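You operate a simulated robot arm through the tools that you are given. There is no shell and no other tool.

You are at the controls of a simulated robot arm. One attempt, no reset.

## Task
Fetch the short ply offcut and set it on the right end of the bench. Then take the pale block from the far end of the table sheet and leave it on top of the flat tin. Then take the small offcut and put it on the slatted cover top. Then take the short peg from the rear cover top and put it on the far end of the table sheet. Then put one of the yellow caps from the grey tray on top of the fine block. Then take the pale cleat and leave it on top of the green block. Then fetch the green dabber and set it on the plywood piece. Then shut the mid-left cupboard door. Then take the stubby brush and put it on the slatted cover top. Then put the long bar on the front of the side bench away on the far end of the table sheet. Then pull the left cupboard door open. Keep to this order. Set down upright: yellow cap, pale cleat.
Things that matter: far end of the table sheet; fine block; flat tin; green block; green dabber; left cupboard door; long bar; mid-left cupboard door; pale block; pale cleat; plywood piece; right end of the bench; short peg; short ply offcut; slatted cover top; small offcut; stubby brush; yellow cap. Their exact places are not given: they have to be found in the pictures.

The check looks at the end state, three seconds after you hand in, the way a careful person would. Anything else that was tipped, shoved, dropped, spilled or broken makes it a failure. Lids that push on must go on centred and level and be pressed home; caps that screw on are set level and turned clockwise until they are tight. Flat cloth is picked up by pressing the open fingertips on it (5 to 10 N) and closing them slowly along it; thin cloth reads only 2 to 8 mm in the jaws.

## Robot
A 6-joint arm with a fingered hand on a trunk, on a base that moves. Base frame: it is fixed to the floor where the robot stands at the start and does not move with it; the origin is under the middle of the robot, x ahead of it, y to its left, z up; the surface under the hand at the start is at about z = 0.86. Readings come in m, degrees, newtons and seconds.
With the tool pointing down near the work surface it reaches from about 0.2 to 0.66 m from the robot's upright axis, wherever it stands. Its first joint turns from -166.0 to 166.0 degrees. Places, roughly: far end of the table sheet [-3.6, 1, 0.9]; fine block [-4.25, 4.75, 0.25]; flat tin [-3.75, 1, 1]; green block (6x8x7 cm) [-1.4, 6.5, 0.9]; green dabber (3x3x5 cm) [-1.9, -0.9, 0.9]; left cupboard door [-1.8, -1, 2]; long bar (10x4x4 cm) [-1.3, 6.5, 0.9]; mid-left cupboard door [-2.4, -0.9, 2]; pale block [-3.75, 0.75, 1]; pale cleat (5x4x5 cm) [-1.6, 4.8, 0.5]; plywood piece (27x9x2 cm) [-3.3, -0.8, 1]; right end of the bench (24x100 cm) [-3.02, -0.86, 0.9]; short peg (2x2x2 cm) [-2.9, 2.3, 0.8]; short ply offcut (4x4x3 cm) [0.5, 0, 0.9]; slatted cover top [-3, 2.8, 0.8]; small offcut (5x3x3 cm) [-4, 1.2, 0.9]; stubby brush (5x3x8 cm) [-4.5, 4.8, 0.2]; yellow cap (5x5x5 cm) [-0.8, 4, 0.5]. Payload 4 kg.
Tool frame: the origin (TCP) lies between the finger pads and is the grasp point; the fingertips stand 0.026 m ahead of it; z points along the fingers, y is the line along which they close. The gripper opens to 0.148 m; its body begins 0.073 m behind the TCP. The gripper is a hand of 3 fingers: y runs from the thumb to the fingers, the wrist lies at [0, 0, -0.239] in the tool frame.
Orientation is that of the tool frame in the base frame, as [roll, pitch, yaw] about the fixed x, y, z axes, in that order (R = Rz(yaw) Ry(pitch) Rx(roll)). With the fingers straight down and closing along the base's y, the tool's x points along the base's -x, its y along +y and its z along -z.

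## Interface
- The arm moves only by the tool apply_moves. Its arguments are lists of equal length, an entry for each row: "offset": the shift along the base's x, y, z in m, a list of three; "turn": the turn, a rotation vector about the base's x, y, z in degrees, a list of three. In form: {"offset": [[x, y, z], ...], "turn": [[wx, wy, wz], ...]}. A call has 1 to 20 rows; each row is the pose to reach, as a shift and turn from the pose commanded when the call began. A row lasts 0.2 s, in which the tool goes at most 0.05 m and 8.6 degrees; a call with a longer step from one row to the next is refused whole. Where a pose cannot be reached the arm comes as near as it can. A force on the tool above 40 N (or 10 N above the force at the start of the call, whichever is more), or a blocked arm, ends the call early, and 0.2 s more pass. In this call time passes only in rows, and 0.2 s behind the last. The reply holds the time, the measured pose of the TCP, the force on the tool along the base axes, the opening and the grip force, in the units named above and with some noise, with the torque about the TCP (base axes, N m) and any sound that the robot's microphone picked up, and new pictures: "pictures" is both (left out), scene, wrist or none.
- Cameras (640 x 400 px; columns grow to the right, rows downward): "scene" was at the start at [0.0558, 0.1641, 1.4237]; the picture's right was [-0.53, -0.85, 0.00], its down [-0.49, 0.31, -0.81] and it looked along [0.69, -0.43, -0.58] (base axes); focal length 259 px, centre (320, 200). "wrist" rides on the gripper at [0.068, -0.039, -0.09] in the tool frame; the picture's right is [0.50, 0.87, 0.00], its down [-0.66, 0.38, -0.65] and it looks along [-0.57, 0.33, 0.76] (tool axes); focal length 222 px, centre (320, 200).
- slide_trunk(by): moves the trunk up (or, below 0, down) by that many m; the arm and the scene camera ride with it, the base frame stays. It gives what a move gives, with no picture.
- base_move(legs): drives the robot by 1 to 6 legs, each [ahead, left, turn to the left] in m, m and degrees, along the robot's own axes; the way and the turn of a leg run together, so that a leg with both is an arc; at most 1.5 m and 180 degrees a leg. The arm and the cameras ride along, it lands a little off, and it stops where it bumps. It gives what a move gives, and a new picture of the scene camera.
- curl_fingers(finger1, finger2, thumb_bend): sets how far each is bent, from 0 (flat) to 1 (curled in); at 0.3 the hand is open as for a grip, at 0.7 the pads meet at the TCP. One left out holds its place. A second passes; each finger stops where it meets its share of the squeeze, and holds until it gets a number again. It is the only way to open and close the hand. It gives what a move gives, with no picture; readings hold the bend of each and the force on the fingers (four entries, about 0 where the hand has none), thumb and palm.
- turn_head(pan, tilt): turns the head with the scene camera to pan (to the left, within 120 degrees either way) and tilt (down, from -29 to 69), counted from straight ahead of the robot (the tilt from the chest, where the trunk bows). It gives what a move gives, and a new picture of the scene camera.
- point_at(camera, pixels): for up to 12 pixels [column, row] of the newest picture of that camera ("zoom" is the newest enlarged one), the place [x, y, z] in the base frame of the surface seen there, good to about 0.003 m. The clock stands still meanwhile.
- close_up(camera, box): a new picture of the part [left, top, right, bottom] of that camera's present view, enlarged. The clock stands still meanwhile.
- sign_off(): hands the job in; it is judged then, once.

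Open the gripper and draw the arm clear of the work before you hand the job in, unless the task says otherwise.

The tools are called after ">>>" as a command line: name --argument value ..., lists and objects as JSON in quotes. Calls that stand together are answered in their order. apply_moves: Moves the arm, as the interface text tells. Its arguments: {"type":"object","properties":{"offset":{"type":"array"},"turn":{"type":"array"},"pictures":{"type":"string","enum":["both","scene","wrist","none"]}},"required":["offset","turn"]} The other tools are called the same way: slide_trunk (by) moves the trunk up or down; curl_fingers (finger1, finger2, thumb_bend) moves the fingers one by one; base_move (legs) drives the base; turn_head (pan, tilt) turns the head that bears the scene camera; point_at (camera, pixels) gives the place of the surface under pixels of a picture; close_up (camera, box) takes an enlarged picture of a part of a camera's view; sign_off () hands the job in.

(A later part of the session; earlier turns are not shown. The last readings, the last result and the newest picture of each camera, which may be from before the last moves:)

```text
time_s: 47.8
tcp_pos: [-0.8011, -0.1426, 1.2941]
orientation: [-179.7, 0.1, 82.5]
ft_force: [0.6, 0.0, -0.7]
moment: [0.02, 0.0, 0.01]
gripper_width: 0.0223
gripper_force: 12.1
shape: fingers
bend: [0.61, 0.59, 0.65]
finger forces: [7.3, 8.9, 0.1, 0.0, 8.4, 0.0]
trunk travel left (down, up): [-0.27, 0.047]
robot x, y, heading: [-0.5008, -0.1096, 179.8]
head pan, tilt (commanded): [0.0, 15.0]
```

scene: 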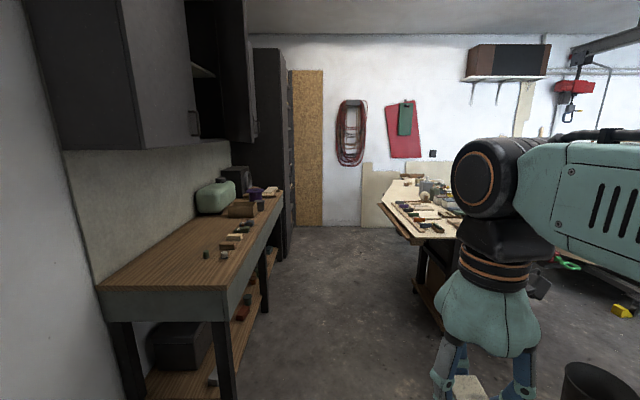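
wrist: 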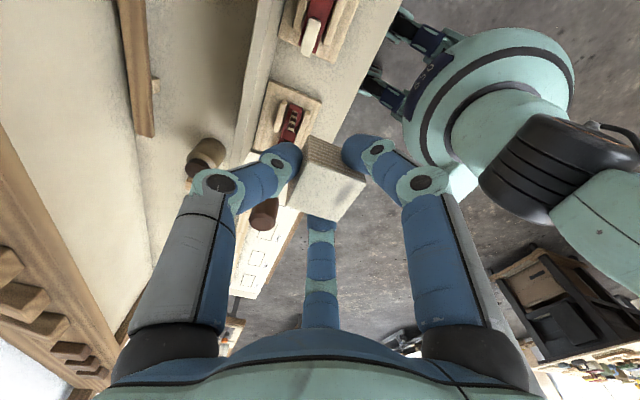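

The corridor between the bench (left) and the cart (right) is visible. I measure the cart's corridor side and the bench's front edge before driving on.

>>> point_at --camera "scene" --pixels '[[378, 207], [412, 242], [385, 183], [440, 290], [415, 290], [270, 190], [285, 200], [225, 290], [272, 255], [290, 250], [255, 205], [405, 225]]'

>>> close_up --camera "scene" --box '[180, 150, 480, 340]'

```text
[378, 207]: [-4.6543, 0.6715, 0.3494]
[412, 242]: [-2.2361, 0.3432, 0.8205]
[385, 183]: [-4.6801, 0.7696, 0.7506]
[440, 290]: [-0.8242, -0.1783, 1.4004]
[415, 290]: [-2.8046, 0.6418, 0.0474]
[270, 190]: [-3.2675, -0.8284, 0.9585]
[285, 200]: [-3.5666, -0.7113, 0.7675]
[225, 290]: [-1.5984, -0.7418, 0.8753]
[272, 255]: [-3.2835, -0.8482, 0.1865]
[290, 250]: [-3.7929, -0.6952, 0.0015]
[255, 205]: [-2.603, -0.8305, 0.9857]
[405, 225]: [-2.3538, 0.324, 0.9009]
```

```text
2.11 times, centred on (330, 245) of scene
```

zoom: 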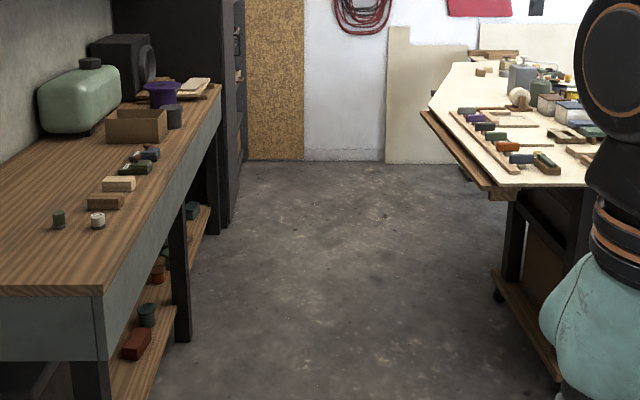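

Corridor spans y≈-0.73…0.32. I drive 2.5 m along it, drifting to y≈-0.19, then turn left to face the bench at x≈-3.0.

>>> base_move --legs '[[1.4, 0.08, 0], [1.1, 0, 0], [0, 0, 90]]'

>>> turn_head --pan 0 --tilt 35

```text
time_s: 63.9
tcp_pos: [-2.963, -0.4817, 1.2937]
orientation: [-179.8, 0.0, 173.3]
ft_force: [-0.4, -0.5, -0.1]
moment: [-0.02, -0.02, -0.01]
gripper_width: 0.022
gripper_force: 11.8
shape: fingers
bend: [0.61, 0.59, 0.65]
finger forces: [7.2, 8.9, 0.1, 0.0, 8.3, 0.0]
trunk travel left (down, up): [-0.27, 0.047]
robot x, y, heading: [-2.9998, -0.1789, -89.7]
head pan, tilt (commanded): [0.0, 15.0]
```

scene: 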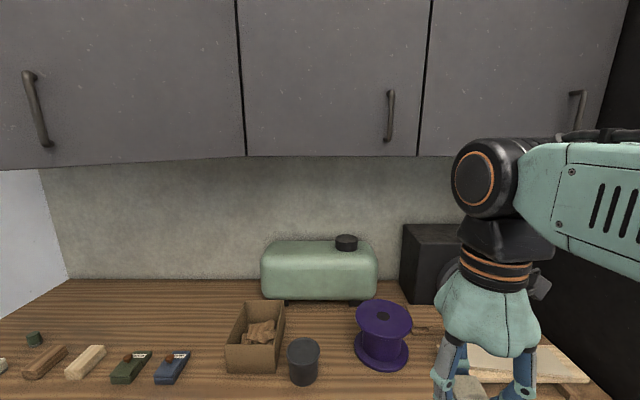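

```text
time_s: 64.7
tcp_pos: [-2.9628, -0.4805, 1.2938]
orientation: [-179.8, -0.1, 173.5]
ft_force: [0.8, 0.6, 0.3]
moment: [-0.01, 0.01, -0.03]
gripper_width: 0.0221
gripper_force: 12.5
shape: fingers
bend: [0.61, 0.59, 0.65]
finger forces: [7.3, 8.8, 0.1, 0.0, 8.3, 0.0]
trunk travel left (down, up): [-0.27, 0.047]
robot x, y, heading: [-3.0027, -0.1779, -89.5]
head pan, tilt (commanded): [0.0, 35.0]
```

scene: 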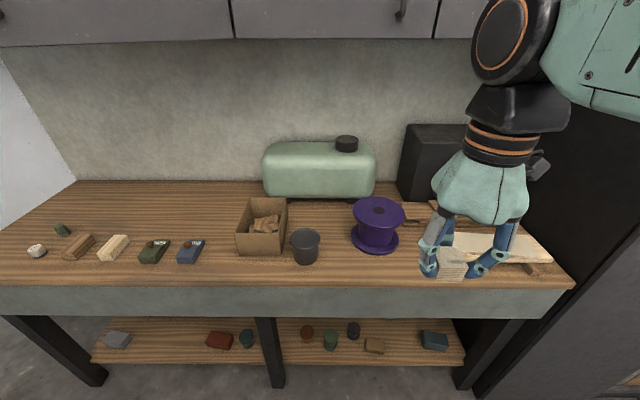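

The hand blocks part of the right end; I see the plywood piece at about (500,245), the purple spool at (378,225). I measure bench edges and free area.

>>> point_at --camera "scene" --pixels '[[573, 283], [545, 250], [520, 240], [480, 240], [545, 272], [400, 275], [375, 250], [400, 245], [395, 215], [430, 210], [306, 255], [410, 225]]'

>>> close_up --camera "scene" --box '[330, 160, 610, 335]'

```text
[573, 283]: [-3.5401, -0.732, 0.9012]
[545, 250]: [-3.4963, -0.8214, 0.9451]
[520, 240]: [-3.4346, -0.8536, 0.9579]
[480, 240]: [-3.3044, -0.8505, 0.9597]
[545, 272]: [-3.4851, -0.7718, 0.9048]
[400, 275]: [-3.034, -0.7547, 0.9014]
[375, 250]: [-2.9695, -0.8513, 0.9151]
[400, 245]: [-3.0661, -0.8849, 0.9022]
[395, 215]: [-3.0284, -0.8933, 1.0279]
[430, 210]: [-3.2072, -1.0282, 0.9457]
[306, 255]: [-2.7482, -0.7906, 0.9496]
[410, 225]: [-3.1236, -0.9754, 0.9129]
```

```text
2.29 times, centred on (470, 248) of scene
```

zoom: 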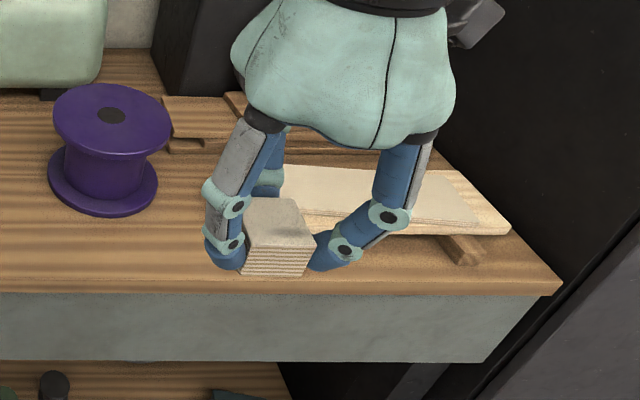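

I check the wrist view to see the free spot between the spool and the plywood piece.

>>> apply_moves --offset '[[-0.1, 0.0, 0], [-0.14, -0.03, 0], [-0.16, -0.05, 0], [-0.16, -0.09, 0]]' --turn '[[0, 0, 0], [0, 0, 0], [0, 0, 0], [0, 0, 0]]'

```text
refused: row 1 steps farther than a row can; nothing moved
```

That step was too long; I redo it in shorter rows.

>>> apply_moves --offset '[[-0.04, 0.0, 0], [-0.08, -0.01, 0], [-0.12, -0.03, 0], [-0.14, -0.06, 0], [-0.16, -0.09, 0]]' --turn '[[0, 0, 0], [0, 0, 0], [0, 0, 0], [0, 0, 0], [0, 0, 0]]'

```text
time_s: 65.9
tcp_pos: [-3.0057, -0.5569, 1.2889]
orientation: [-179.7, -0.8, 172.0]
ft_force: [-0.5, 0.4, -0.7]
moment: [0.0, 0.0, 0.05]
gripper_width: 0.022
gripper_force: 12.6
shape: fingers
bend: [0.61, 0.59, 0.65]
finger forces: [7.4, 9.1, 0.1, 0.1, 8.5, 0.0]
out of reach, approached as far as the arm can: row 1, 2, 3, 4, 5
trunk travel left (down, up): [-0.27, 0.047]
robot x, y, heading: [-3.0015, -0.1816, -89.5]
head pan, tilt (commanded): [0.0, 35.0]
```

scene: 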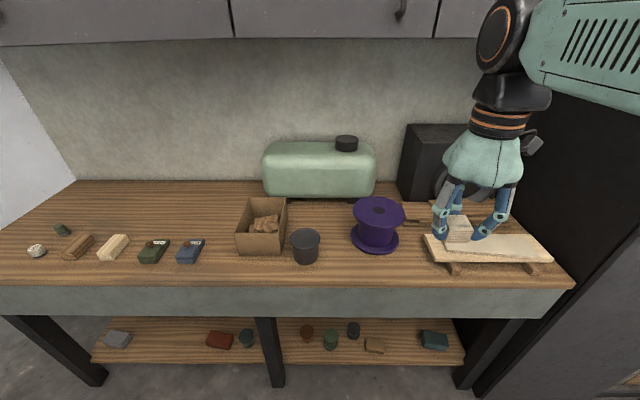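
wrist: 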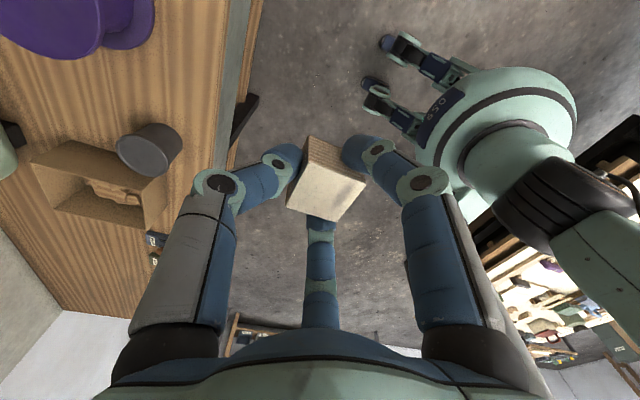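

The view is clear: plywood piece spans (422–552, 205–265) and the spool base ends near (400,250). I measure the plywood's left end and the gap.

>>> point_at --camera "scene" --pixels '[[425, 238], [437, 262], [452, 268], [548, 262], [535, 238], [412, 262], [400, 250], [420, 275], [430, 280], [405, 222], [540, 265], [490, 250]]'

>>> close_up --camera "scene" --box '[330, 160, 610, 335]'

```text
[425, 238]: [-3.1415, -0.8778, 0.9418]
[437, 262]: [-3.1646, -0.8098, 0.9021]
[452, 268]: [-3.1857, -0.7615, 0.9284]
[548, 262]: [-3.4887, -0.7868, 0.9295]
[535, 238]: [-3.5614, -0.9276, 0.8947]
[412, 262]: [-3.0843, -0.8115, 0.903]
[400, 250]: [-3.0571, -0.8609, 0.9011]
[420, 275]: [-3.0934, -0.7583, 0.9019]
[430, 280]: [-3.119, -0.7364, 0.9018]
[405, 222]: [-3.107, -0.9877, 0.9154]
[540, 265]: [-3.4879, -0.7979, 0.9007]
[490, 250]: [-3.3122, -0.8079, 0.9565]
```

```text
2.29 times, centred on (470, 248) of scene
```

zoom: 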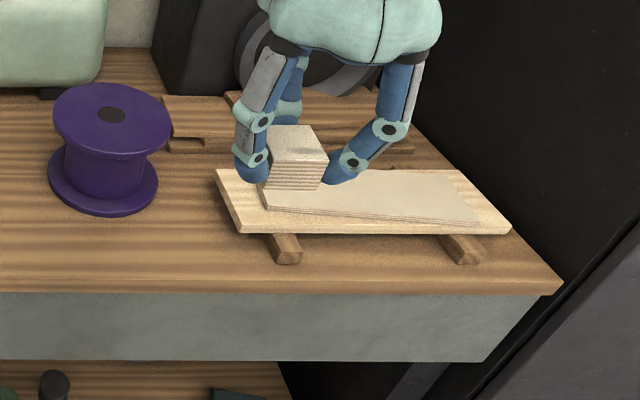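

The free spot between spool (edge x≈-3.05) and the board (left end x≈-3.15) near (-3.09,-0.785) suits the offcut. I drive so this spot lies straight ahead at about 0.48 m.

>>> base_move --legs '[[0.12, -0.09, 0]]'

```text
time_s: 67.3
tcp_pos: [-3.0955, -0.6761, 1.2907]
orientation: [-179.7, -0.9, 172.2]
ft_force: [0.8, 0.3, -1.1]
moment: [-0.01, 0.01, -0.02]
gripper_width: 0.022
gripper_force: 12.8
shape: fingers
bend: [0.61, 0.59, 0.65]
finger forces: [7.4, 9.1, 0.0, 0.0, 8.5, 0.1]
trunk travel left (down, up): [-0.27, 0.047]
robot x, y, heading: [-3.0907, -0.2998, -89.4]
head pan, tilt (commanded): [0.0, 35.0]
```

scene: 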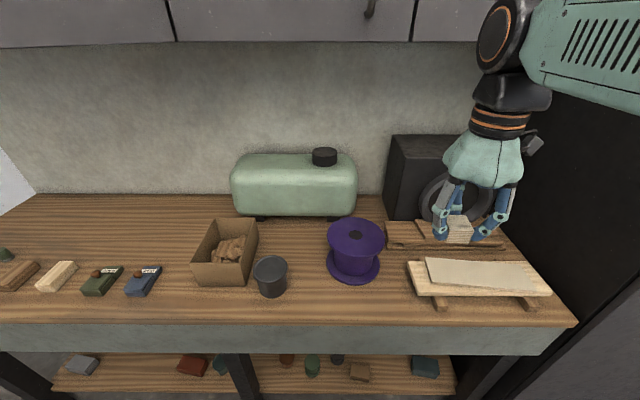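

The spot is straight ahead. I carry the offcut over it and down to z≈0.98, then look.

>>> apply_moves --offset '[[0.002, -0.03, -0.03], [0.003, -0.06, -0.06], [0.003, -0.09, -0.09], [0.003, -0.109, -0.13], [0.003, -0.109, -0.175], [0.003, -0.109, -0.22], [0.003, -0.109, -0.265], [0.003, -0.109, -0.305]]' --turn '[[0, -0.4, 0], [0, -0.9, 0], [0, -0.9, 0], [0, -0.9, 0], [0, -0.9, 0], [0, -0.9, 0], [0, -0.9, 0], [0, -0.9, 0]]'

```text
time_s: 69.1
tcp_pos: [-3.0929, -0.7844, 0.9864]
orientation: [-179.8, 0.1, 172.1]
ft_force: [0.0, -1.0, -0.3]
moment: [0.01, -0.01, 0.01]
gripper_width: 0.0219
gripper_force: 12.2
shape: fingers
bend: [0.61, 0.59, 0.65]
finger forces: [7.4, 8.8, 0.0, 0.0, 8.4, 0.0]
trunk travel left (down, up): [-0.27, 0.047]
robot x, y, heading: [-3.0882, -0.3015, -89.7]
head pan, tilt (commanded): [0.0, 35.0]
```

scene: 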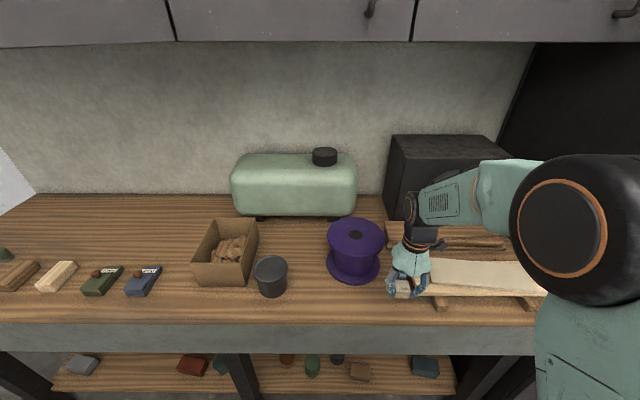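
wrist: 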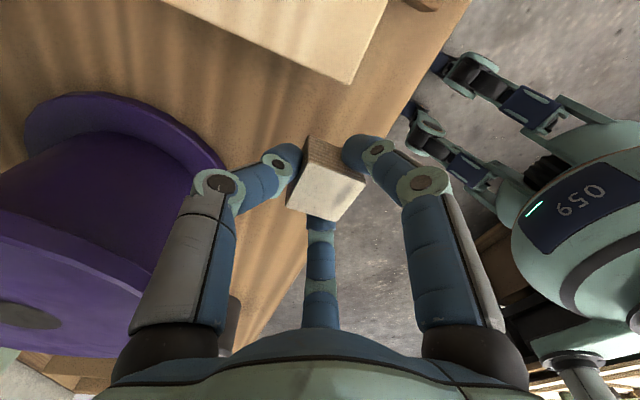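

The offcut hangs above the free spot, clear of spool and board. I lower it gently to the bench.

>>> apply_moves --offset '[[0, 0, -0.02], [0, 0, -0.035], [0, 0, -0.042]]' --turn '[[0, 0, 0], [0, 0, 0], [0, 0, 0]]' --pictures "wrist"

```text
time_s: 69.9
tcp_pos: [-3.092, -0.7828, 0.9423]
orientation: [-179.8, 0.0, 172.2]
ft_force: [0.2, -0.4, -0.3]
moment: [0.03, 0.01, 0.0]
gripper_width: 0.0222
gripper_force: 12.2
shape: fingers
bend: [0.61, 0.59, 0.65]
finger forces: [7.4, 8.7, 0.0, 0.1, 8.4, 0.0]
trunk travel left (down, up): [-0.27, 0.047]
robot x, y, heading: [-3.0881, -0.298, -89.6]
head pan, tilt (commanded): [0.0, 35.0]
```

wrist: 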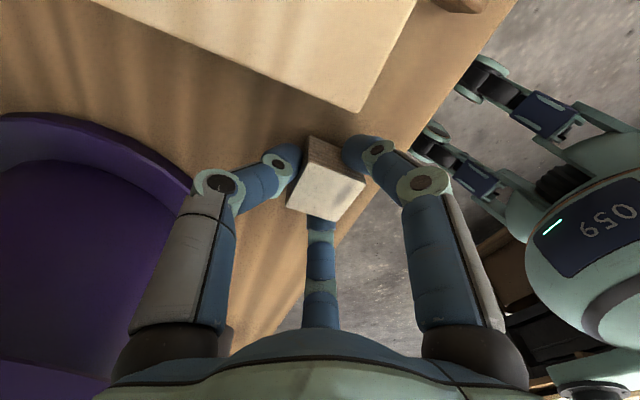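

No contact yet at z 0.942. I lower in 2 mm steps.

>>> apply_moves --offset '[[0, 0, -0.002], [0, 0, -0.004]]' --turn '[[0, 0, 0], [0, 0, 0]]' --pictures "none"

```text
time_s: 70.5
tcp_pos: [-3.0918, -0.7842, 0.9388]
orientation: [-179.8, 0.1, 172.1]
ft_force: [-0.4, -0.5, -0.6]
moment: [0.01, -0.02, 0.0]
gripper_width: 0.022
gripper_force: 12.5
shape: fingers
bend: [0.61, 0.59, 0.65]
finger forces: [7.3, 8.9, 0.0, 0.0, 8.4, 0.0]
trunk travel left (down, up): [-0.27, 0.047]
robot x, y, heading: [-3.0857, -0.2986, -89.4]
head pan, tilt (commanded): [0.0, 35.0]
```

>>> apply_moves --offset '[[0, 0, -0.0015], [0, 0, -0.003]]' --turn '[[0, 0, 0], [0, 0, 0]]' --pictures "none"

```text
time_s: 71.1
tcp_pos: [-3.0926, -0.7843, 0.9362]
orientation: [-179.6, 0.1, 172.1]
ft_force: [-0.8, -0.8, 6.6]
moment: [0.12, -0.05, -0.01]
gripper_width: 0.0221
gripper_force: 13.4
shape: fingers
bend: [0.61, 0.59, 0.65]
finger forces: [8.1, 9.8, 0.1, 0.0, 9.3, 0.0]
trunk travel left (down, up): [-0.27, 0.047]
robot x, y, heading: [-3.0907, -0.2977, -89.4]
head pan, tilt (commanded): [0.0, 35.0]
```

Contact (6.6 N up). I open the fingers to 0.48 and lift straight up.

>>> curl_fingers --finger1 0.48 --finger2 0.48 --thumb_bend 0.48

>>> apply_moves --offset '[[0, 0, 0.02], [0, 0, 0.05], [0, 0, 0.1], [0, 0, 0.15], [0, 0, 0.2], [0, 0.03, 0.24], [0, 0.07, 0.27]]' --turn '[[0, 0, 0], [0, 0, 0], [0, 0, 0], [0, 0, 0], [0, 0, 0], [0, 0, 0], [0, 0, 0]]'

```text
time_s: 72.1
tcp_pos: [-3.0927, -0.7834, 0.9362]
orientation: [-179.7, 0.1, 172.1]
ft_force: [-0.2, -1.2, -0.8]
moment: [0.05, 0.02, 0.01]
gripper_width: 0.0681
gripper_force: 0.0
shape: fingers
bend: [0.48, 0.48, 0.48]
finger forces: [0.0, 0.0, 0.0, 0.0, 0.1, 0.0]
trunk travel left (down, up): [-0.27, 0.047]
robot x, y, heading: [-3.0889, -0.3026, -89.6]
head pan, tilt (commanded): [0.0, 35.0]
```

```text
time_s: 73.7
tcp_pos: [-3.0904, -0.7109, 1.2061]
orientation: [-179.6, 0.2, 172.0]
ft_force: [0.4, 0.5, -0.2]
moment: [-0.02, 0.01, -0.02]
gripper_width: 0.0685
gripper_force: 0.0
shape: fingers
bend: [0.48, 0.48, 0.48]
finger forces: [0.0, 0.0, 0.1, 0.0, 0.0, 0.0]
trunk travel left (down, up): [-0.27, 0.047]
robot x, y, heading: [-3.0891, -0.2953, -89.8]
head pan, tilt (commanded): [0.0, 35.0]
```

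scene: 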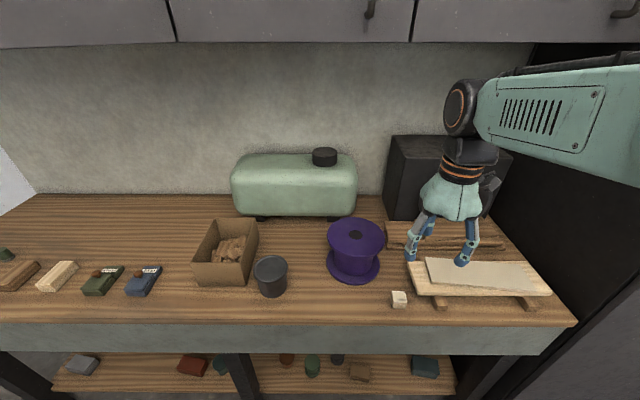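
wrist: 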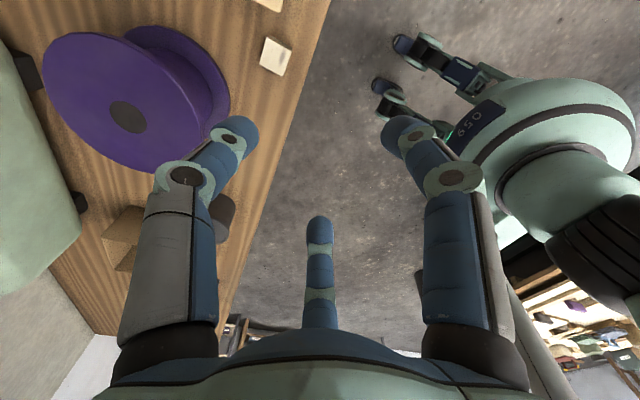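

The offcut rests at (399,299) and stands free. I check its place, then retract the hand, back off and turn round to look at the cart with the table sheet.

>>> point_at --camera "scene" --pixels '[[399, 296], [399, 318], [479, 272], [520, 270], [435, 270]]'

>>> apply_moves --offset '[[0, 0.04, 0.02], [0, 0.08, 0.04], [0, 0.11, 0.06]]' --turn '[[0, 0, 0], [0, 0, 0], [0, 0, 0]]' --pictures "none"

>>> base_move --legs '[[-0.12, 0, 0], [0, 0, 180]]'

```text
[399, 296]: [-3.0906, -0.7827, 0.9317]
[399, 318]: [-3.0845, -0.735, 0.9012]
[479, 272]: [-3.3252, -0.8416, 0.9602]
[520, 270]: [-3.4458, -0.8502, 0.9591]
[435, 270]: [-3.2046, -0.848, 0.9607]
```

```text
time_s: 74.5
tcp_pos: [-3.0897, -0.6023, 1.2659]
orientation: [-179.7, 0.1, 172.1]
ft_force: [0.0, 0.6, -0.4]
moment: [-0.02, 0.02, 0.06]
gripper_width: 0.0685
gripper_force: 0.0
shape: fingers
bend: [0.48, 0.48, 0.48]
finger forces: [0.0, 0.0, 0.1, 0.0, 0.1, 0.0]
trunk travel left (down, up): [-0.27, 0.047]
robot x, y, heading: [-3.0944, -0.2999, -89.6]
head pan, tilt (commanded): [0.0, 35.0]
```

```text
time_s: 83.2
tcp_pos: [-3.0968, 0.1242, 1.2659]
orientation: [-179.8, 0.1, -6.6]
ft_force: [0.3, 0.0, -0.5]
moment: [-0.01, -0.03, 0.01]
gripper_width: 0.0684
gripper_force: 0.0
shape: fingers
bend: [0.48, 0.48, 0.48]
finger forces: [0.0, 0.0, 0.1, 0.0, 0.0, 0.0]
trunk travel left (down, up): [-0.27, 0.047]
robot x, y, heading: [-3.0917, -0.1779, 91.5]
head pan, tilt (commanded): [0.0, 35.0]
```

scene: 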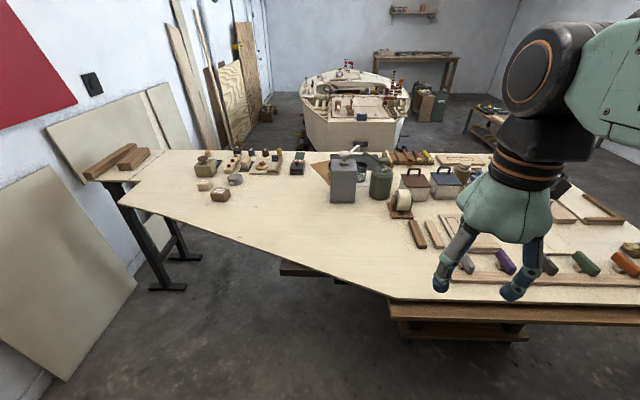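

The table sheet is a tapered ply board; small things sit on its left part around (200–300,150–200). I zoom there and measure.

>>> turn_head --pan 25 --tilt 30

>>> close_up --camera "scene" --box '[220, 120, 540, 320]'

```text
time_s: 84.1
tcp_pos: [-3.0964, 0.1241, 1.2654]
orientation: [-179.8, 0.1, -6.7]
ft_force: [0.3, 1.0, 1.2]
moment: [0.0, 0.0, 0.0]
gripper_width: 0.0682
gripper_force: 0.0
shape: fingers
bend: [0.48, 0.48, 0.48]
finger forces: [0.0, 0.0, 0.0, 0.1, 0.1, 0.0]
trunk travel left (down, up): [-0.27, 0.047]
robot x, y, heading: [-3.0885, -0.1784, 92.0]
head pan, tilt (commanded): [25.0, 30.0]
```

scene: 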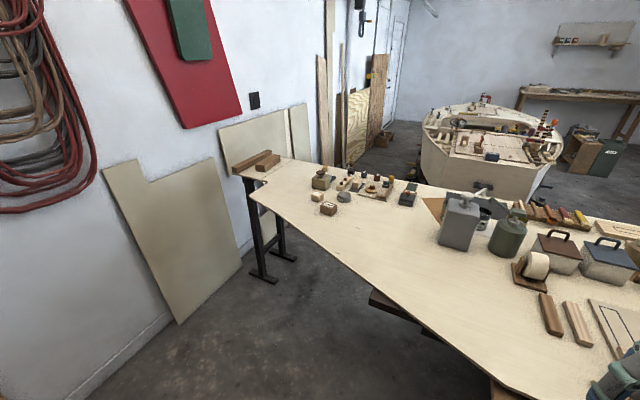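

```text
2.00 times, centred on (380, 220) of scene
```

zoom: 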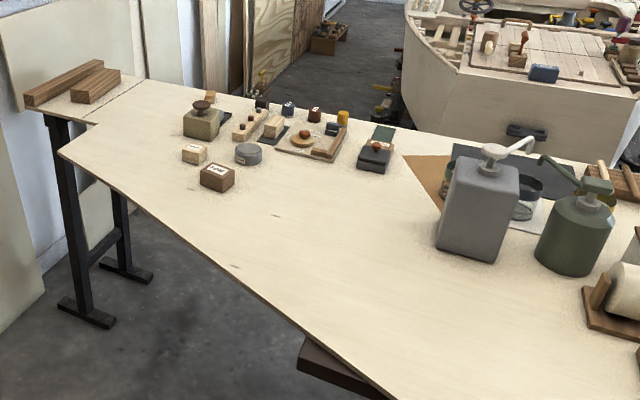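

I measure these candidates: pale block (194,153), grey round tin (248,153), brown block (217,177), and others.

>>> point_at --camera "zoom" --pixels '[[194, 148], [194, 158], [248, 147], [248, 160], [217, 170], [210, 97], [273, 123], [250, 125], [200, 105], [195, 125], [303, 138], [374, 150]]'

>>> point_at --camera "zoom" --pixels '[[62, 155], [240, 275], [140, 82], [400, 130], [395, 390], [90, 122], [100, 80], [60, 80], [330, 150], [290, 250], [150, 170], [320, 350]]'

```text
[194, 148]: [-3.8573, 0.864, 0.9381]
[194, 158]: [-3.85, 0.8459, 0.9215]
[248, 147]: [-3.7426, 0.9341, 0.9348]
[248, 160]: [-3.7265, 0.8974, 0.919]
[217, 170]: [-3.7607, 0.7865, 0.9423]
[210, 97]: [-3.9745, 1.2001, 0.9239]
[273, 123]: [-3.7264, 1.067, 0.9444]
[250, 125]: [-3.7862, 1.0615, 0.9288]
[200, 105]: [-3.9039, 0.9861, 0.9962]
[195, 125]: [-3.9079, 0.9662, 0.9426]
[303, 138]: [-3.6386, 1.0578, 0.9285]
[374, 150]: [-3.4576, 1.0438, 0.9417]
```

```text
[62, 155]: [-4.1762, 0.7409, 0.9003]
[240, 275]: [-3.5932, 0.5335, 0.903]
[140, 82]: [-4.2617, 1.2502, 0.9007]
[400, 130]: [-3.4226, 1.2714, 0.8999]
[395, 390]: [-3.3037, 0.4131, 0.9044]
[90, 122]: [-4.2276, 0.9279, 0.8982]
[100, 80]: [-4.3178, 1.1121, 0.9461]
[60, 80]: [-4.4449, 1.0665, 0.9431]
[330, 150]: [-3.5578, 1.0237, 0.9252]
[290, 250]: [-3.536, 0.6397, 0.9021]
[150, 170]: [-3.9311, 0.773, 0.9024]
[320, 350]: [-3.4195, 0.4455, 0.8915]
```

Pale block ≈(-3.857,0.864), flat tin ≈(-3.745,0.92), small offcut ≈(-3.975,1.20); sheet edge runs from (-3.30,0.41) to (-4.18,0.74). I check floor obstacles near where I want to stand (about (-3.8,0.3)).

>>> point_at --camera "scene" --pixels '[[178, 322], [250, 270], [265, 275], [400, 305], [430, 330], [300, 320], [240, 230], [490, 385], [150, 230], [285, 258], [350, 350], [90, 390]]'

>>> turn_head --pan 10 --tilt 55

```text
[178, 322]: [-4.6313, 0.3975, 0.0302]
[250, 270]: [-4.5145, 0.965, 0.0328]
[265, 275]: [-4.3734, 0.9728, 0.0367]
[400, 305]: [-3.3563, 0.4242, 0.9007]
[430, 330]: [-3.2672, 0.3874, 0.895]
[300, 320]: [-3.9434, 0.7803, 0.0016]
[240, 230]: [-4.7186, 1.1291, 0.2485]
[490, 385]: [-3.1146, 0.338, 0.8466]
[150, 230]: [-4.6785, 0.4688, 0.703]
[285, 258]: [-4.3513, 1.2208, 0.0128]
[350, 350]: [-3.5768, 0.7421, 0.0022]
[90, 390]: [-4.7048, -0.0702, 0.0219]
```

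```text
time_s: 85.0
tcp_pos: [-3.0951, 0.1244, 1.2653]
orientation: [-179.8, 0.2, -6.6]
ft_force: [-0.2, 0.5, -0.4]
moment: [-0.01, 0.01, -0.02]
gripper_width: 0.0687
gripper_force: 0.1
shape: fingers
bend: [0.48, 0.48, 0.48]
finger forces: [0.1, 0.1, 0.0, 0.1, 0.1, 0.0]
trunk travel left (down, up): [-0.27, 0.047]
robot x, y, heading: [-3.0916, -0.181, 91.9]
head pan, tilt (commanded): [10.0, 55.0]
```

scene: 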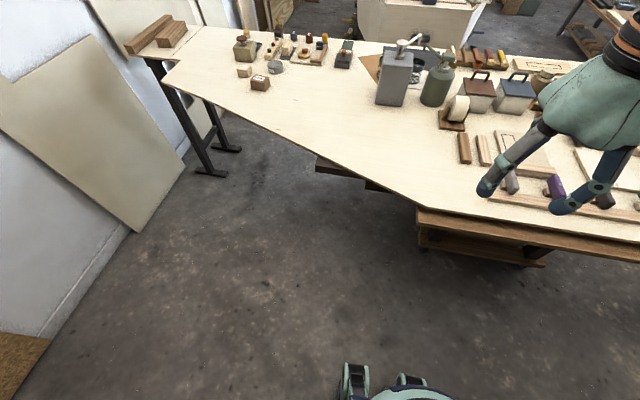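

Floor is free under the sheet's left part. I strafe left 0.69 m and then go ahead 0.5 m to stand near (-3.8,0.33).

>>> base_move --legs '[[0, 0.69, 0], [0.5, 0, -2]]'

>>> turn_head --pan 0 --tilt 45

```text
time_s: 94.0
tcp_pos: [-3.7795, 0.6031, 1.2662]
orientation: [-179.8, 0.2, -8.4]
ft_force: [0.0, 0.3, -0.5]
moment: [-0.03, 0.0, -0.02]
gripper_width: 0.0683
gripper_force: 0.0
shape: fingers
bend: [0.48, 0.48, 0.48]
finger forces: [0.1, 0.0, 0.0, 0.0, 0.0, 0.0]
trunk travel left (down, up): [-0.27, 0.047]
robot x, y, heading: [-3.7841, 0.2978, 90.0]
head pan, tilt (commanded): [10.0, 55.0]
```

scene: 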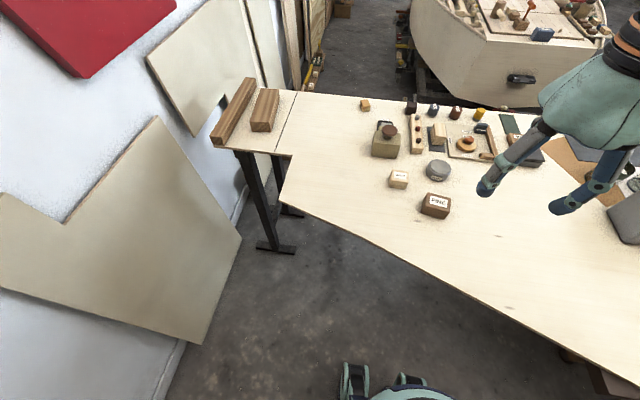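

```text
time_s: 94.7
tcp_pos: [-3.7797, 0.6027, 1.2656]
orientation: [-179.8, 0.1, -8.4]
ft_force: [0.1, 0.4, -0.1]
moment: [0.0, 0.01, 0.02]
gripper_width: 0.0685
gripper_force: 0.1
shape: fingers
bend: [0.48, 0.48, 0.48]
finger forces: [0.0, 0.0, 0.1, 0.0, 0.0, 0.0]
trunk travel left (down, up): [-0.27, 0.047]
robot x, y, heading: [-3.7864, 0.2977, 89.7]
head pan, tilt (commanded): [0.0, 45.0]
```

scene: 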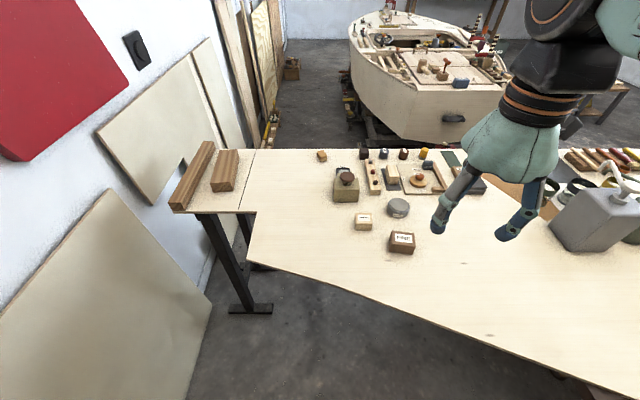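

Now at (-3.786,0.298) facing the sheet: the pale labelled block is at (363,221), the tin at (399,208). I zoom in and measure the corners.

>>> close_up --camera "scene" --box '[300, 140, 492, 260]'

>>> point_at --camera "zoom" --pixels '[[188, 255], [230, 252], [240, 285], [210, 268], [185, 295], [330, 210], [330, 240], [295, 220], [363, 220], [330, 195], [340, 320], [155, 180]]'

```text
3.33 times, centred on (396, 200) of scene
```

zoom: 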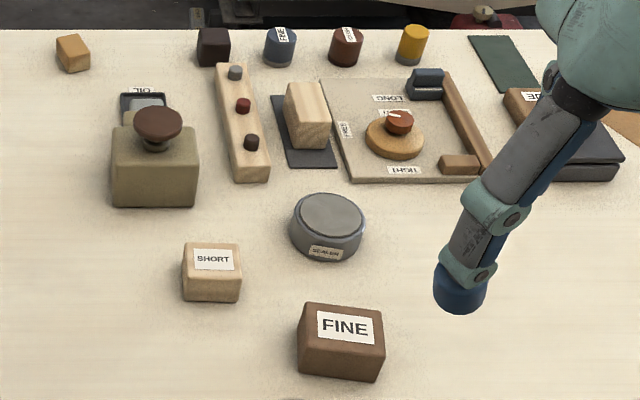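

```text
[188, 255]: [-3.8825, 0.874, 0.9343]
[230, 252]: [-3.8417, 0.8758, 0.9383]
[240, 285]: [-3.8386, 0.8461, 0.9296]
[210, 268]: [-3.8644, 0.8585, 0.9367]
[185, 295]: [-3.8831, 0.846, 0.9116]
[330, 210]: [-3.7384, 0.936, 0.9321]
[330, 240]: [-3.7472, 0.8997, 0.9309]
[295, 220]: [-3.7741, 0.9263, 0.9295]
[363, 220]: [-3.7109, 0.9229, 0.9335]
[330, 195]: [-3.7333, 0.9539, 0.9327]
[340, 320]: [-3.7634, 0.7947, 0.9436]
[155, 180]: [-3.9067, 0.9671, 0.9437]
```

The pale "SHORT" block centre is about (-3.862,0.860), top z 0.937; the "SEALER" tin is at (-3.742,0.925), top z 0.933. I bring the hand above the block with yaw≈0 and the fingers opened a bit more.

>>> apply_moves --offset '[[-0.0115, 0.036, -0.029], [-0.023, 0.072, -0.058], [-0.035, 0.109, -0.087], [-0.047, 0.146, -0.116], [-0.0585, 0.183, -0.145], [-0.07, 0.22, -0.174], [-0.082, 0.257, -0.203]]' --turn '[[0, 0, 1.2], [0, 0, 2.4], [0, 0, 3.6], [0, 0, 4.8], [0, 0, 6], [0, 0, 7.2], [0, 0, 8.4]]'

>>> curl_fingers --finger1 0.45 --finger2 0.45 --thumb_bend 0.45

```text
time_s: 96.3
tcp_pos: [-3.8621, 0.8584, 1.0609]
orientation: [-179.8, 0.1, 0.0]
ft_force: [0.0, 0.1, -0.2]
moment: [-0.03, 0.01, -0.02]
gripper_width: 0.0687
gripper_force: 0.1
shape: fingers
bend: [0.48, 0.48, 0.48]
finger forces: [0.2, 0.1, 0.0, 0.0, 0.0, 0.1]
trunk travel left (down, up): [-0.27, 0.047]
robot x, y, heading: [-3.7829, 0.2985, 90.0]
head pan, tilt (commanded): [0.0, 45.0]
```

scene: 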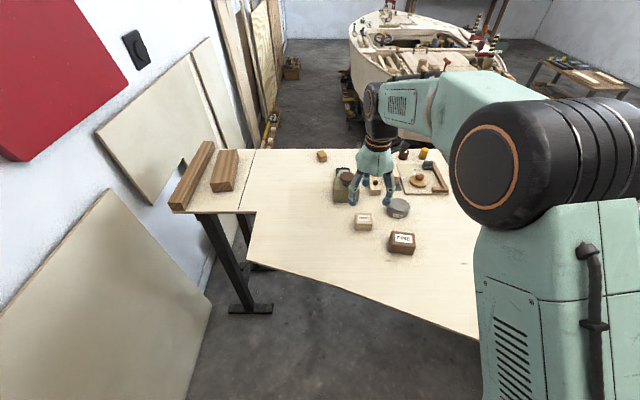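
wrist: 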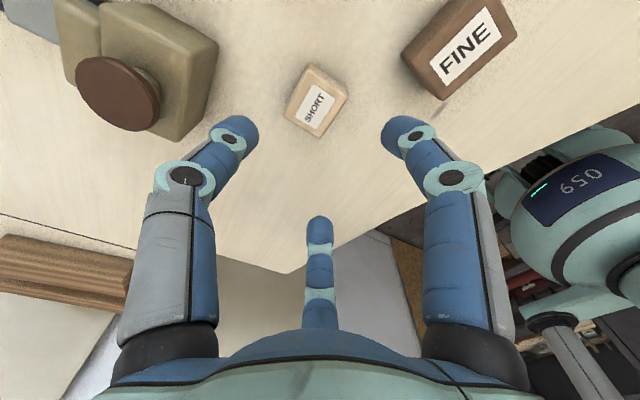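

```text
time_s: 97.3
tcp_pos: [-3.8607, 0.859, 1.0614]
orientation: [-179.8, 0.0, 0.0]
ft_force: [0.1, 0.7, 1.6]
moment: [-0.03, 0.04, -0.05]
gripper_width: 0.078
gripper_force: 0.0
shape: fingers
bend: [0.45, 0.45, 0.45]
finger forces: [0.1, 0.0, 0.1, 0.0, 0.0, 0.0]
trunk travel left (down, up): [-0.27, 0.047]
robot x, y, heading: [-3.7851, 0.2943, 90.0]
head pan, tilt (commanded): [0.0, 45.0]
```

The block shows at (317,100) of the wrist view with the oil block on its left. I measure the corners in a wrist zoom.

>>> close_up --camera "wrist" --box '[253, 60, 381, 140]'

>>> point_at --camera "zoom" --pixels '[[310, 35], [465, 180], [170, 270], [320, 380], [315, 210], [300, 60], [440, 180], [190, 270], [310, 355]]'

>>> point_at --camera "wrist" --pixels '[[218, 45], [190, 130], [120, 10], [120, 95], [402, 55], [440, 97], [160, 140], [215, 80]]'

```text
5.00 times, centred on (317, 100) of wrist
```

zoom: 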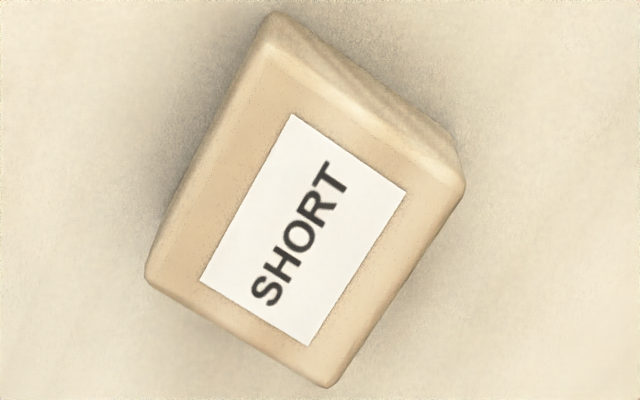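

```text
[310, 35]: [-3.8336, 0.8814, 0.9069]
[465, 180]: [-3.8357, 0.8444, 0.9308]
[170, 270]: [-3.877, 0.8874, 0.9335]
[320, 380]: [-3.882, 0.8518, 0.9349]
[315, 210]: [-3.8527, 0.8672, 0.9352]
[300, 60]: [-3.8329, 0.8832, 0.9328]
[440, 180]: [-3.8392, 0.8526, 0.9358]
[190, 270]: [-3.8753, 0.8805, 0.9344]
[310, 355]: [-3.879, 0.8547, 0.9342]
```

```text
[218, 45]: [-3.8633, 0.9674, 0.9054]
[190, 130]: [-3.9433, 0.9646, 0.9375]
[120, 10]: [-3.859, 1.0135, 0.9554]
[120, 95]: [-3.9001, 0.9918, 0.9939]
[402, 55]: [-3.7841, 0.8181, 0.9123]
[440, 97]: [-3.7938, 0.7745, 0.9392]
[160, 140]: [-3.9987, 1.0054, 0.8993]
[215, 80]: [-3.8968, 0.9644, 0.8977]
```

Block centre is (-3.857,0.8675), turned about -5°. I align and descend to z≈0.942, then close.

>>> apply_moves --offset '[[0.004, 0.009, -0.02], [0.004, 0.009, -0.06], [0.004, 0.009, -0.09], [0.004, 0.009, -0.11], [0.004, 0.009, -0.119]]' --turn '[[0, 0, -2.5], [0, 0, -5], [0, 0, -5], [0, 0, -5], [0, 0, -5]]'

```text
time_s: 98.5
tcp_pos: [-3.8578, 0.8695, 0.9429]
orientation: [-179.7, 0.1, -5.0]
ft_force: [-0.7, 0.3, 0.3]
moment: [-0.01, -0.02, 0.01]
gripper_width: 0.0782
gripper_force: 0.1
shape: fingers
bend: [0.45, 0.45, 0.45]
finger forces: [0.1, 0.0, 0.0, 0.1, 0.0, 0.0]
trunk travel left (down, up): [-0.27, 0.047]
robot x, y, heading: [-3.7838, 0.3017, 89.7]
head pan, tilt (commanded): [0.0, 45.0]
```

scene: 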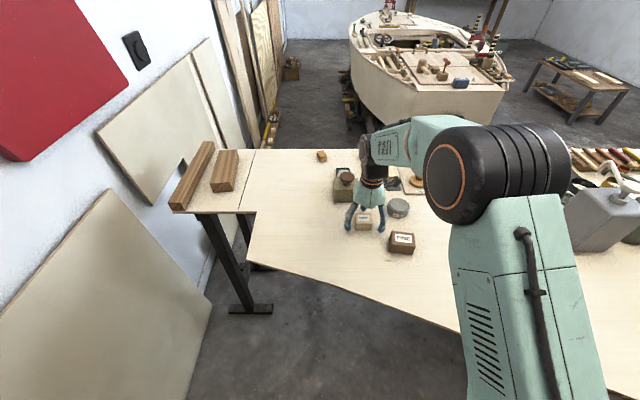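
wrist: 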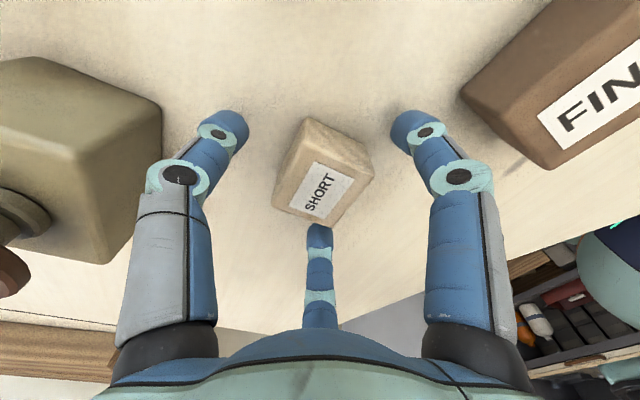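

The block sits between the three fingertips with no contact. I close the fingers.

>>> curl_fingers --finger1 0.54 --finger2 0.54 --thumb_bend 0.56

>>> curl_fingers --finger1 0.7 --finger2 0.7 --thumb_bend 0.7

>>> close_up --camera "wrist" --box '[160, 60, 480, 260]'

```text
time_s: 99.5
tcp_pos: [-3.8577, 0.8689, 0.9438]
orientation: [-179.9, 0.1, -5.0]
ft_force: [-0.5, -0.5, -0.5]
moment: [-0.01, 0.02, -0.02]
gripper_width: 0.0464
gripper_force: 0.4
shape: fingers
bend: [0.54, 0.54, 0.56]
finger forces: [0.2, 0.3, 0.0, 0.0, 0.1, 0.0]
trunk travel left (down, up): [-0.27, 0.047]
robot x, y, heading: [-3.7786, 0.2974, 90.0]
head pan, tilt (commanded): [0.0, 45.0]
```

```text
time_s: 100.5
tcp_pos: [-3.8577, 0.8683, 0.9436]
orientation: [-180.0, 0.2, -5.1]
ft_force: [1.3, -0.2, 0.3]
moment: [0.0, 0.01, -0.02]
gripper_width: 0.0322
gripper_force: 15.4
shape: fingers
bend: [0.57, 0.55, 0.63]
finger forces: [9.8, 10.6, 0.0, 0.0, 10.9, 0.0]
trunk travel left (down, up): [-0.27, 0.047]
robot x, y, heading: [-3.7841, 0.2988, 90.1]
head pan, tilt (commanded): [0.0, 45.0]
```

```text
2.00 times, centred on (320, 160) of wrist
```

zoom: 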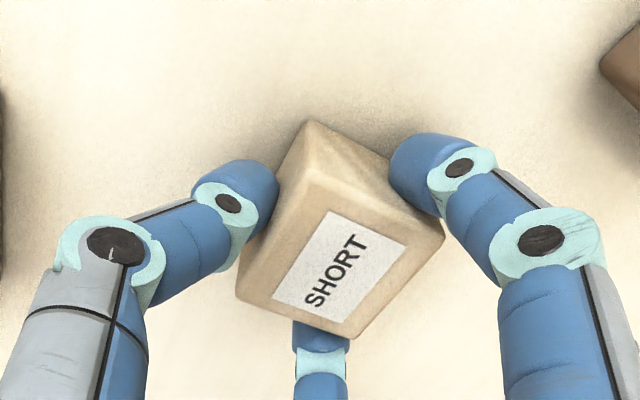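

Held with about 10 N per finger. I lift it, carry it over the tin (TCP to (-3.7425,0.926)) and turn the yaw slightly to stay in reach.

>>> apply_moves --offset '[[0, 0, 0.02], [0, 0, 0.06], [0, 0, 0.1], [0.038, 0.019, 0.1], [0.077, 0.038, 0.1], [0.115, 0.0575, 0.1], [0.115, 0.0575, 0.075], [0.115, 0.0575, 0.05]]' --turn '[[0, 0, 0], [0, 0, 0], [0, 0, 0], [0, 0, -3], [0, 0, -6], [0, 0, -8], [0, 0, -8], [0, 0, -8]]'

>>> close_up --camera "scene" --box '[300, 140, 492, 260]'

```text
time_s: 102.3
tcp_pos: [-3.7427, 0.9269, 0.9927]
orientation: [-179.9, 0.1, -13.1]
ft_force: [0.4, -0.3, -0.4]
moment: [0.0, 0.01, 0.02]
gripper_width: 0.0321
gripper_force: 15.3
shape: fingers
bend: [0.57, 0.55, 0.64]
finger forces: [9.8, 10.4, 0.0, 0.0, 10.4, 0.0]
trunk travel left (down, up): [-0.27, 0.047]
robot x, y, heading: [-3.7826, 0.2995, 89.9]
head pan, tilt (commanded): [0.0, 45.0]
```

scene: 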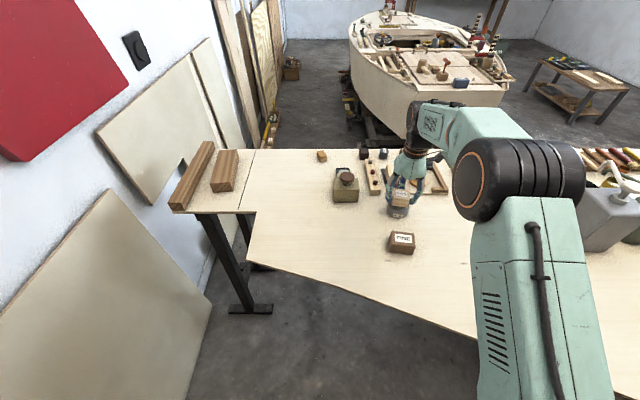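
wrist: 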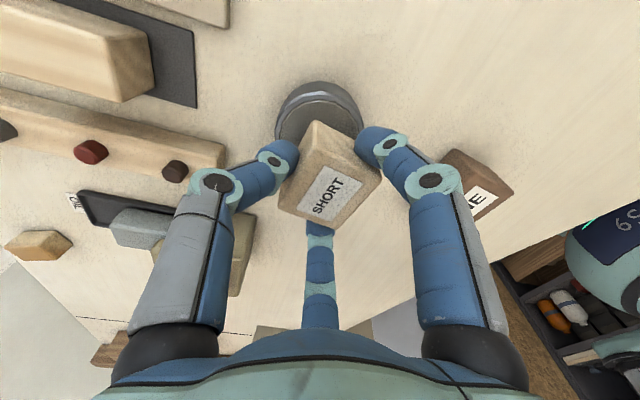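

```text
3.33 times, centred on (396, 200) of scene
```

zoom: 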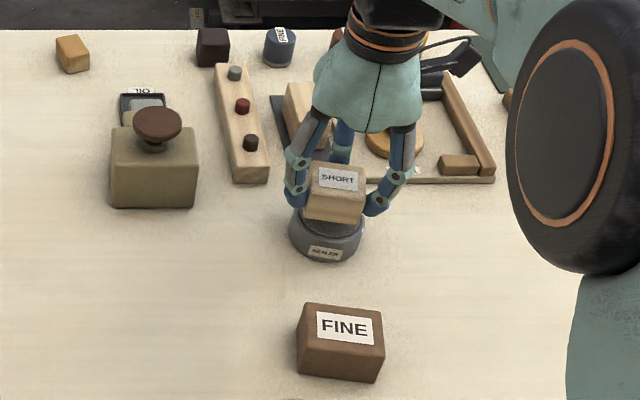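

The block is right above the tin in the zoom. I lower slowly until it touches.

>>> apply_moves --offset '[[0, 0, -0.008], [0, 0, -0.013]]' --turn '[[0, 0, 0], [0, 0, 0]]' --pictures "none"

>>> apply_moves --offset '[[0, 0, -0.002], [0, 0, -0.004]]' --turn '[[0, 0, 0], [0, 0, 0]]' --pictures "none"

```text
time_s: 102.9
tcp_pos: [-3.7435, 0.9273, 0.9805]
orientation: [-179.8, 0.1, -13.0]
ft_force: [0.4, -0.9, -0.4]
moment: [-0.04, -0.02, 0.02]
gripper_width: 0.0322
gripper_force: 15.1
shape: fingers
bend: [0.57, 0.55, 0.64]
finger forces: [9.8, 10.3, 0.0, 0.0, 10.5, 0.1]
trunk travel left (down, up): [-0.27, 0.047]
robot x, y, heading: [-3.7824, 0.2997, 89.7]
head pan, tilt (commanded): [0.0, 45.0]
```

```text
time_s: 103.5
tcp_pos: [-3.7424, 0.926, 0.9774]
orientation: [-179.8, 0.0, -13.0]
ft_force: [-1.3, 0.3, 0.0]
moment: [-0.03, 0.0, 0.04]
gripper_width: 0.032
gripper_force: 15.6
shape: fingers
bend: [0.57, 0.55, 0.64]
finger forces: [9.8, 10.4, 0.1, 0.0, 10.4, 0.1]
trunk travel left (down, up): [-0.27, 0.047]
robot x, y, heading: [-3.7838, 0.3008, 89.6]
head pan, tilt (commanded): [0.0, 45.0]
```

Still no contact at z 0.977; I keep lowering in small steps.

>>> apply_moves --offset '[[0, 0, -0.0015], [0, 0, -0.003]]' --turn '[[0, 0, 0], [0, 0, 0]]' --pictures "none"

>>> apply_moves --offset '[[0, 0, -0.0015]]' --turn '[[0, 0, 0]]' --pictures "none"

```text
time_s: 104.1
tcp_pos: [-3.7424, 0.9277, 0.9749]
orientation: [-179.7, 0.1, -13.0]
ft_force: [0.6, 0.5, 7.2]
moment: [-0.11, 0.02, 0.0]
gripper_width: 0.0322
gripper_force: 16.0
shape: fingers
bend: [0.57, 0.55, 0.63]
finger forces: [10.4, 10.6, 0.0, 0.0, 11.3, 0.1]
trunk travel left (down, up): [-0.27, 0.047]
robot x, y, heading: [-3.7818, 0.2986, 89.7]
head pan, tilt (commanded): [0.0, 45.0]
```

```text
time_s: 104.5
tcp_pos: [-3.7426, 0.9274, 0.9747]
orientation: [-179.6, 0.1, -13.0]
ft_force: [0.2, 1.4, 14.1]
moment: [-0.16, -0.01, 0.01]
gripper_width: 0.0318
gripper_force: 17.6
shape: fingers
bend: [0.57, 0.55, 0.63]
finger forces: [11.3, 11.2, 0.1, 0.1, 12.5, 0.0]
trunk travel left (down, up): [-0.27, 0.047]
robot x, y, heading: [-3.7814, 0.2978, 89.9]
head pan, tilt (commanded): [0.0, 45.0]
```

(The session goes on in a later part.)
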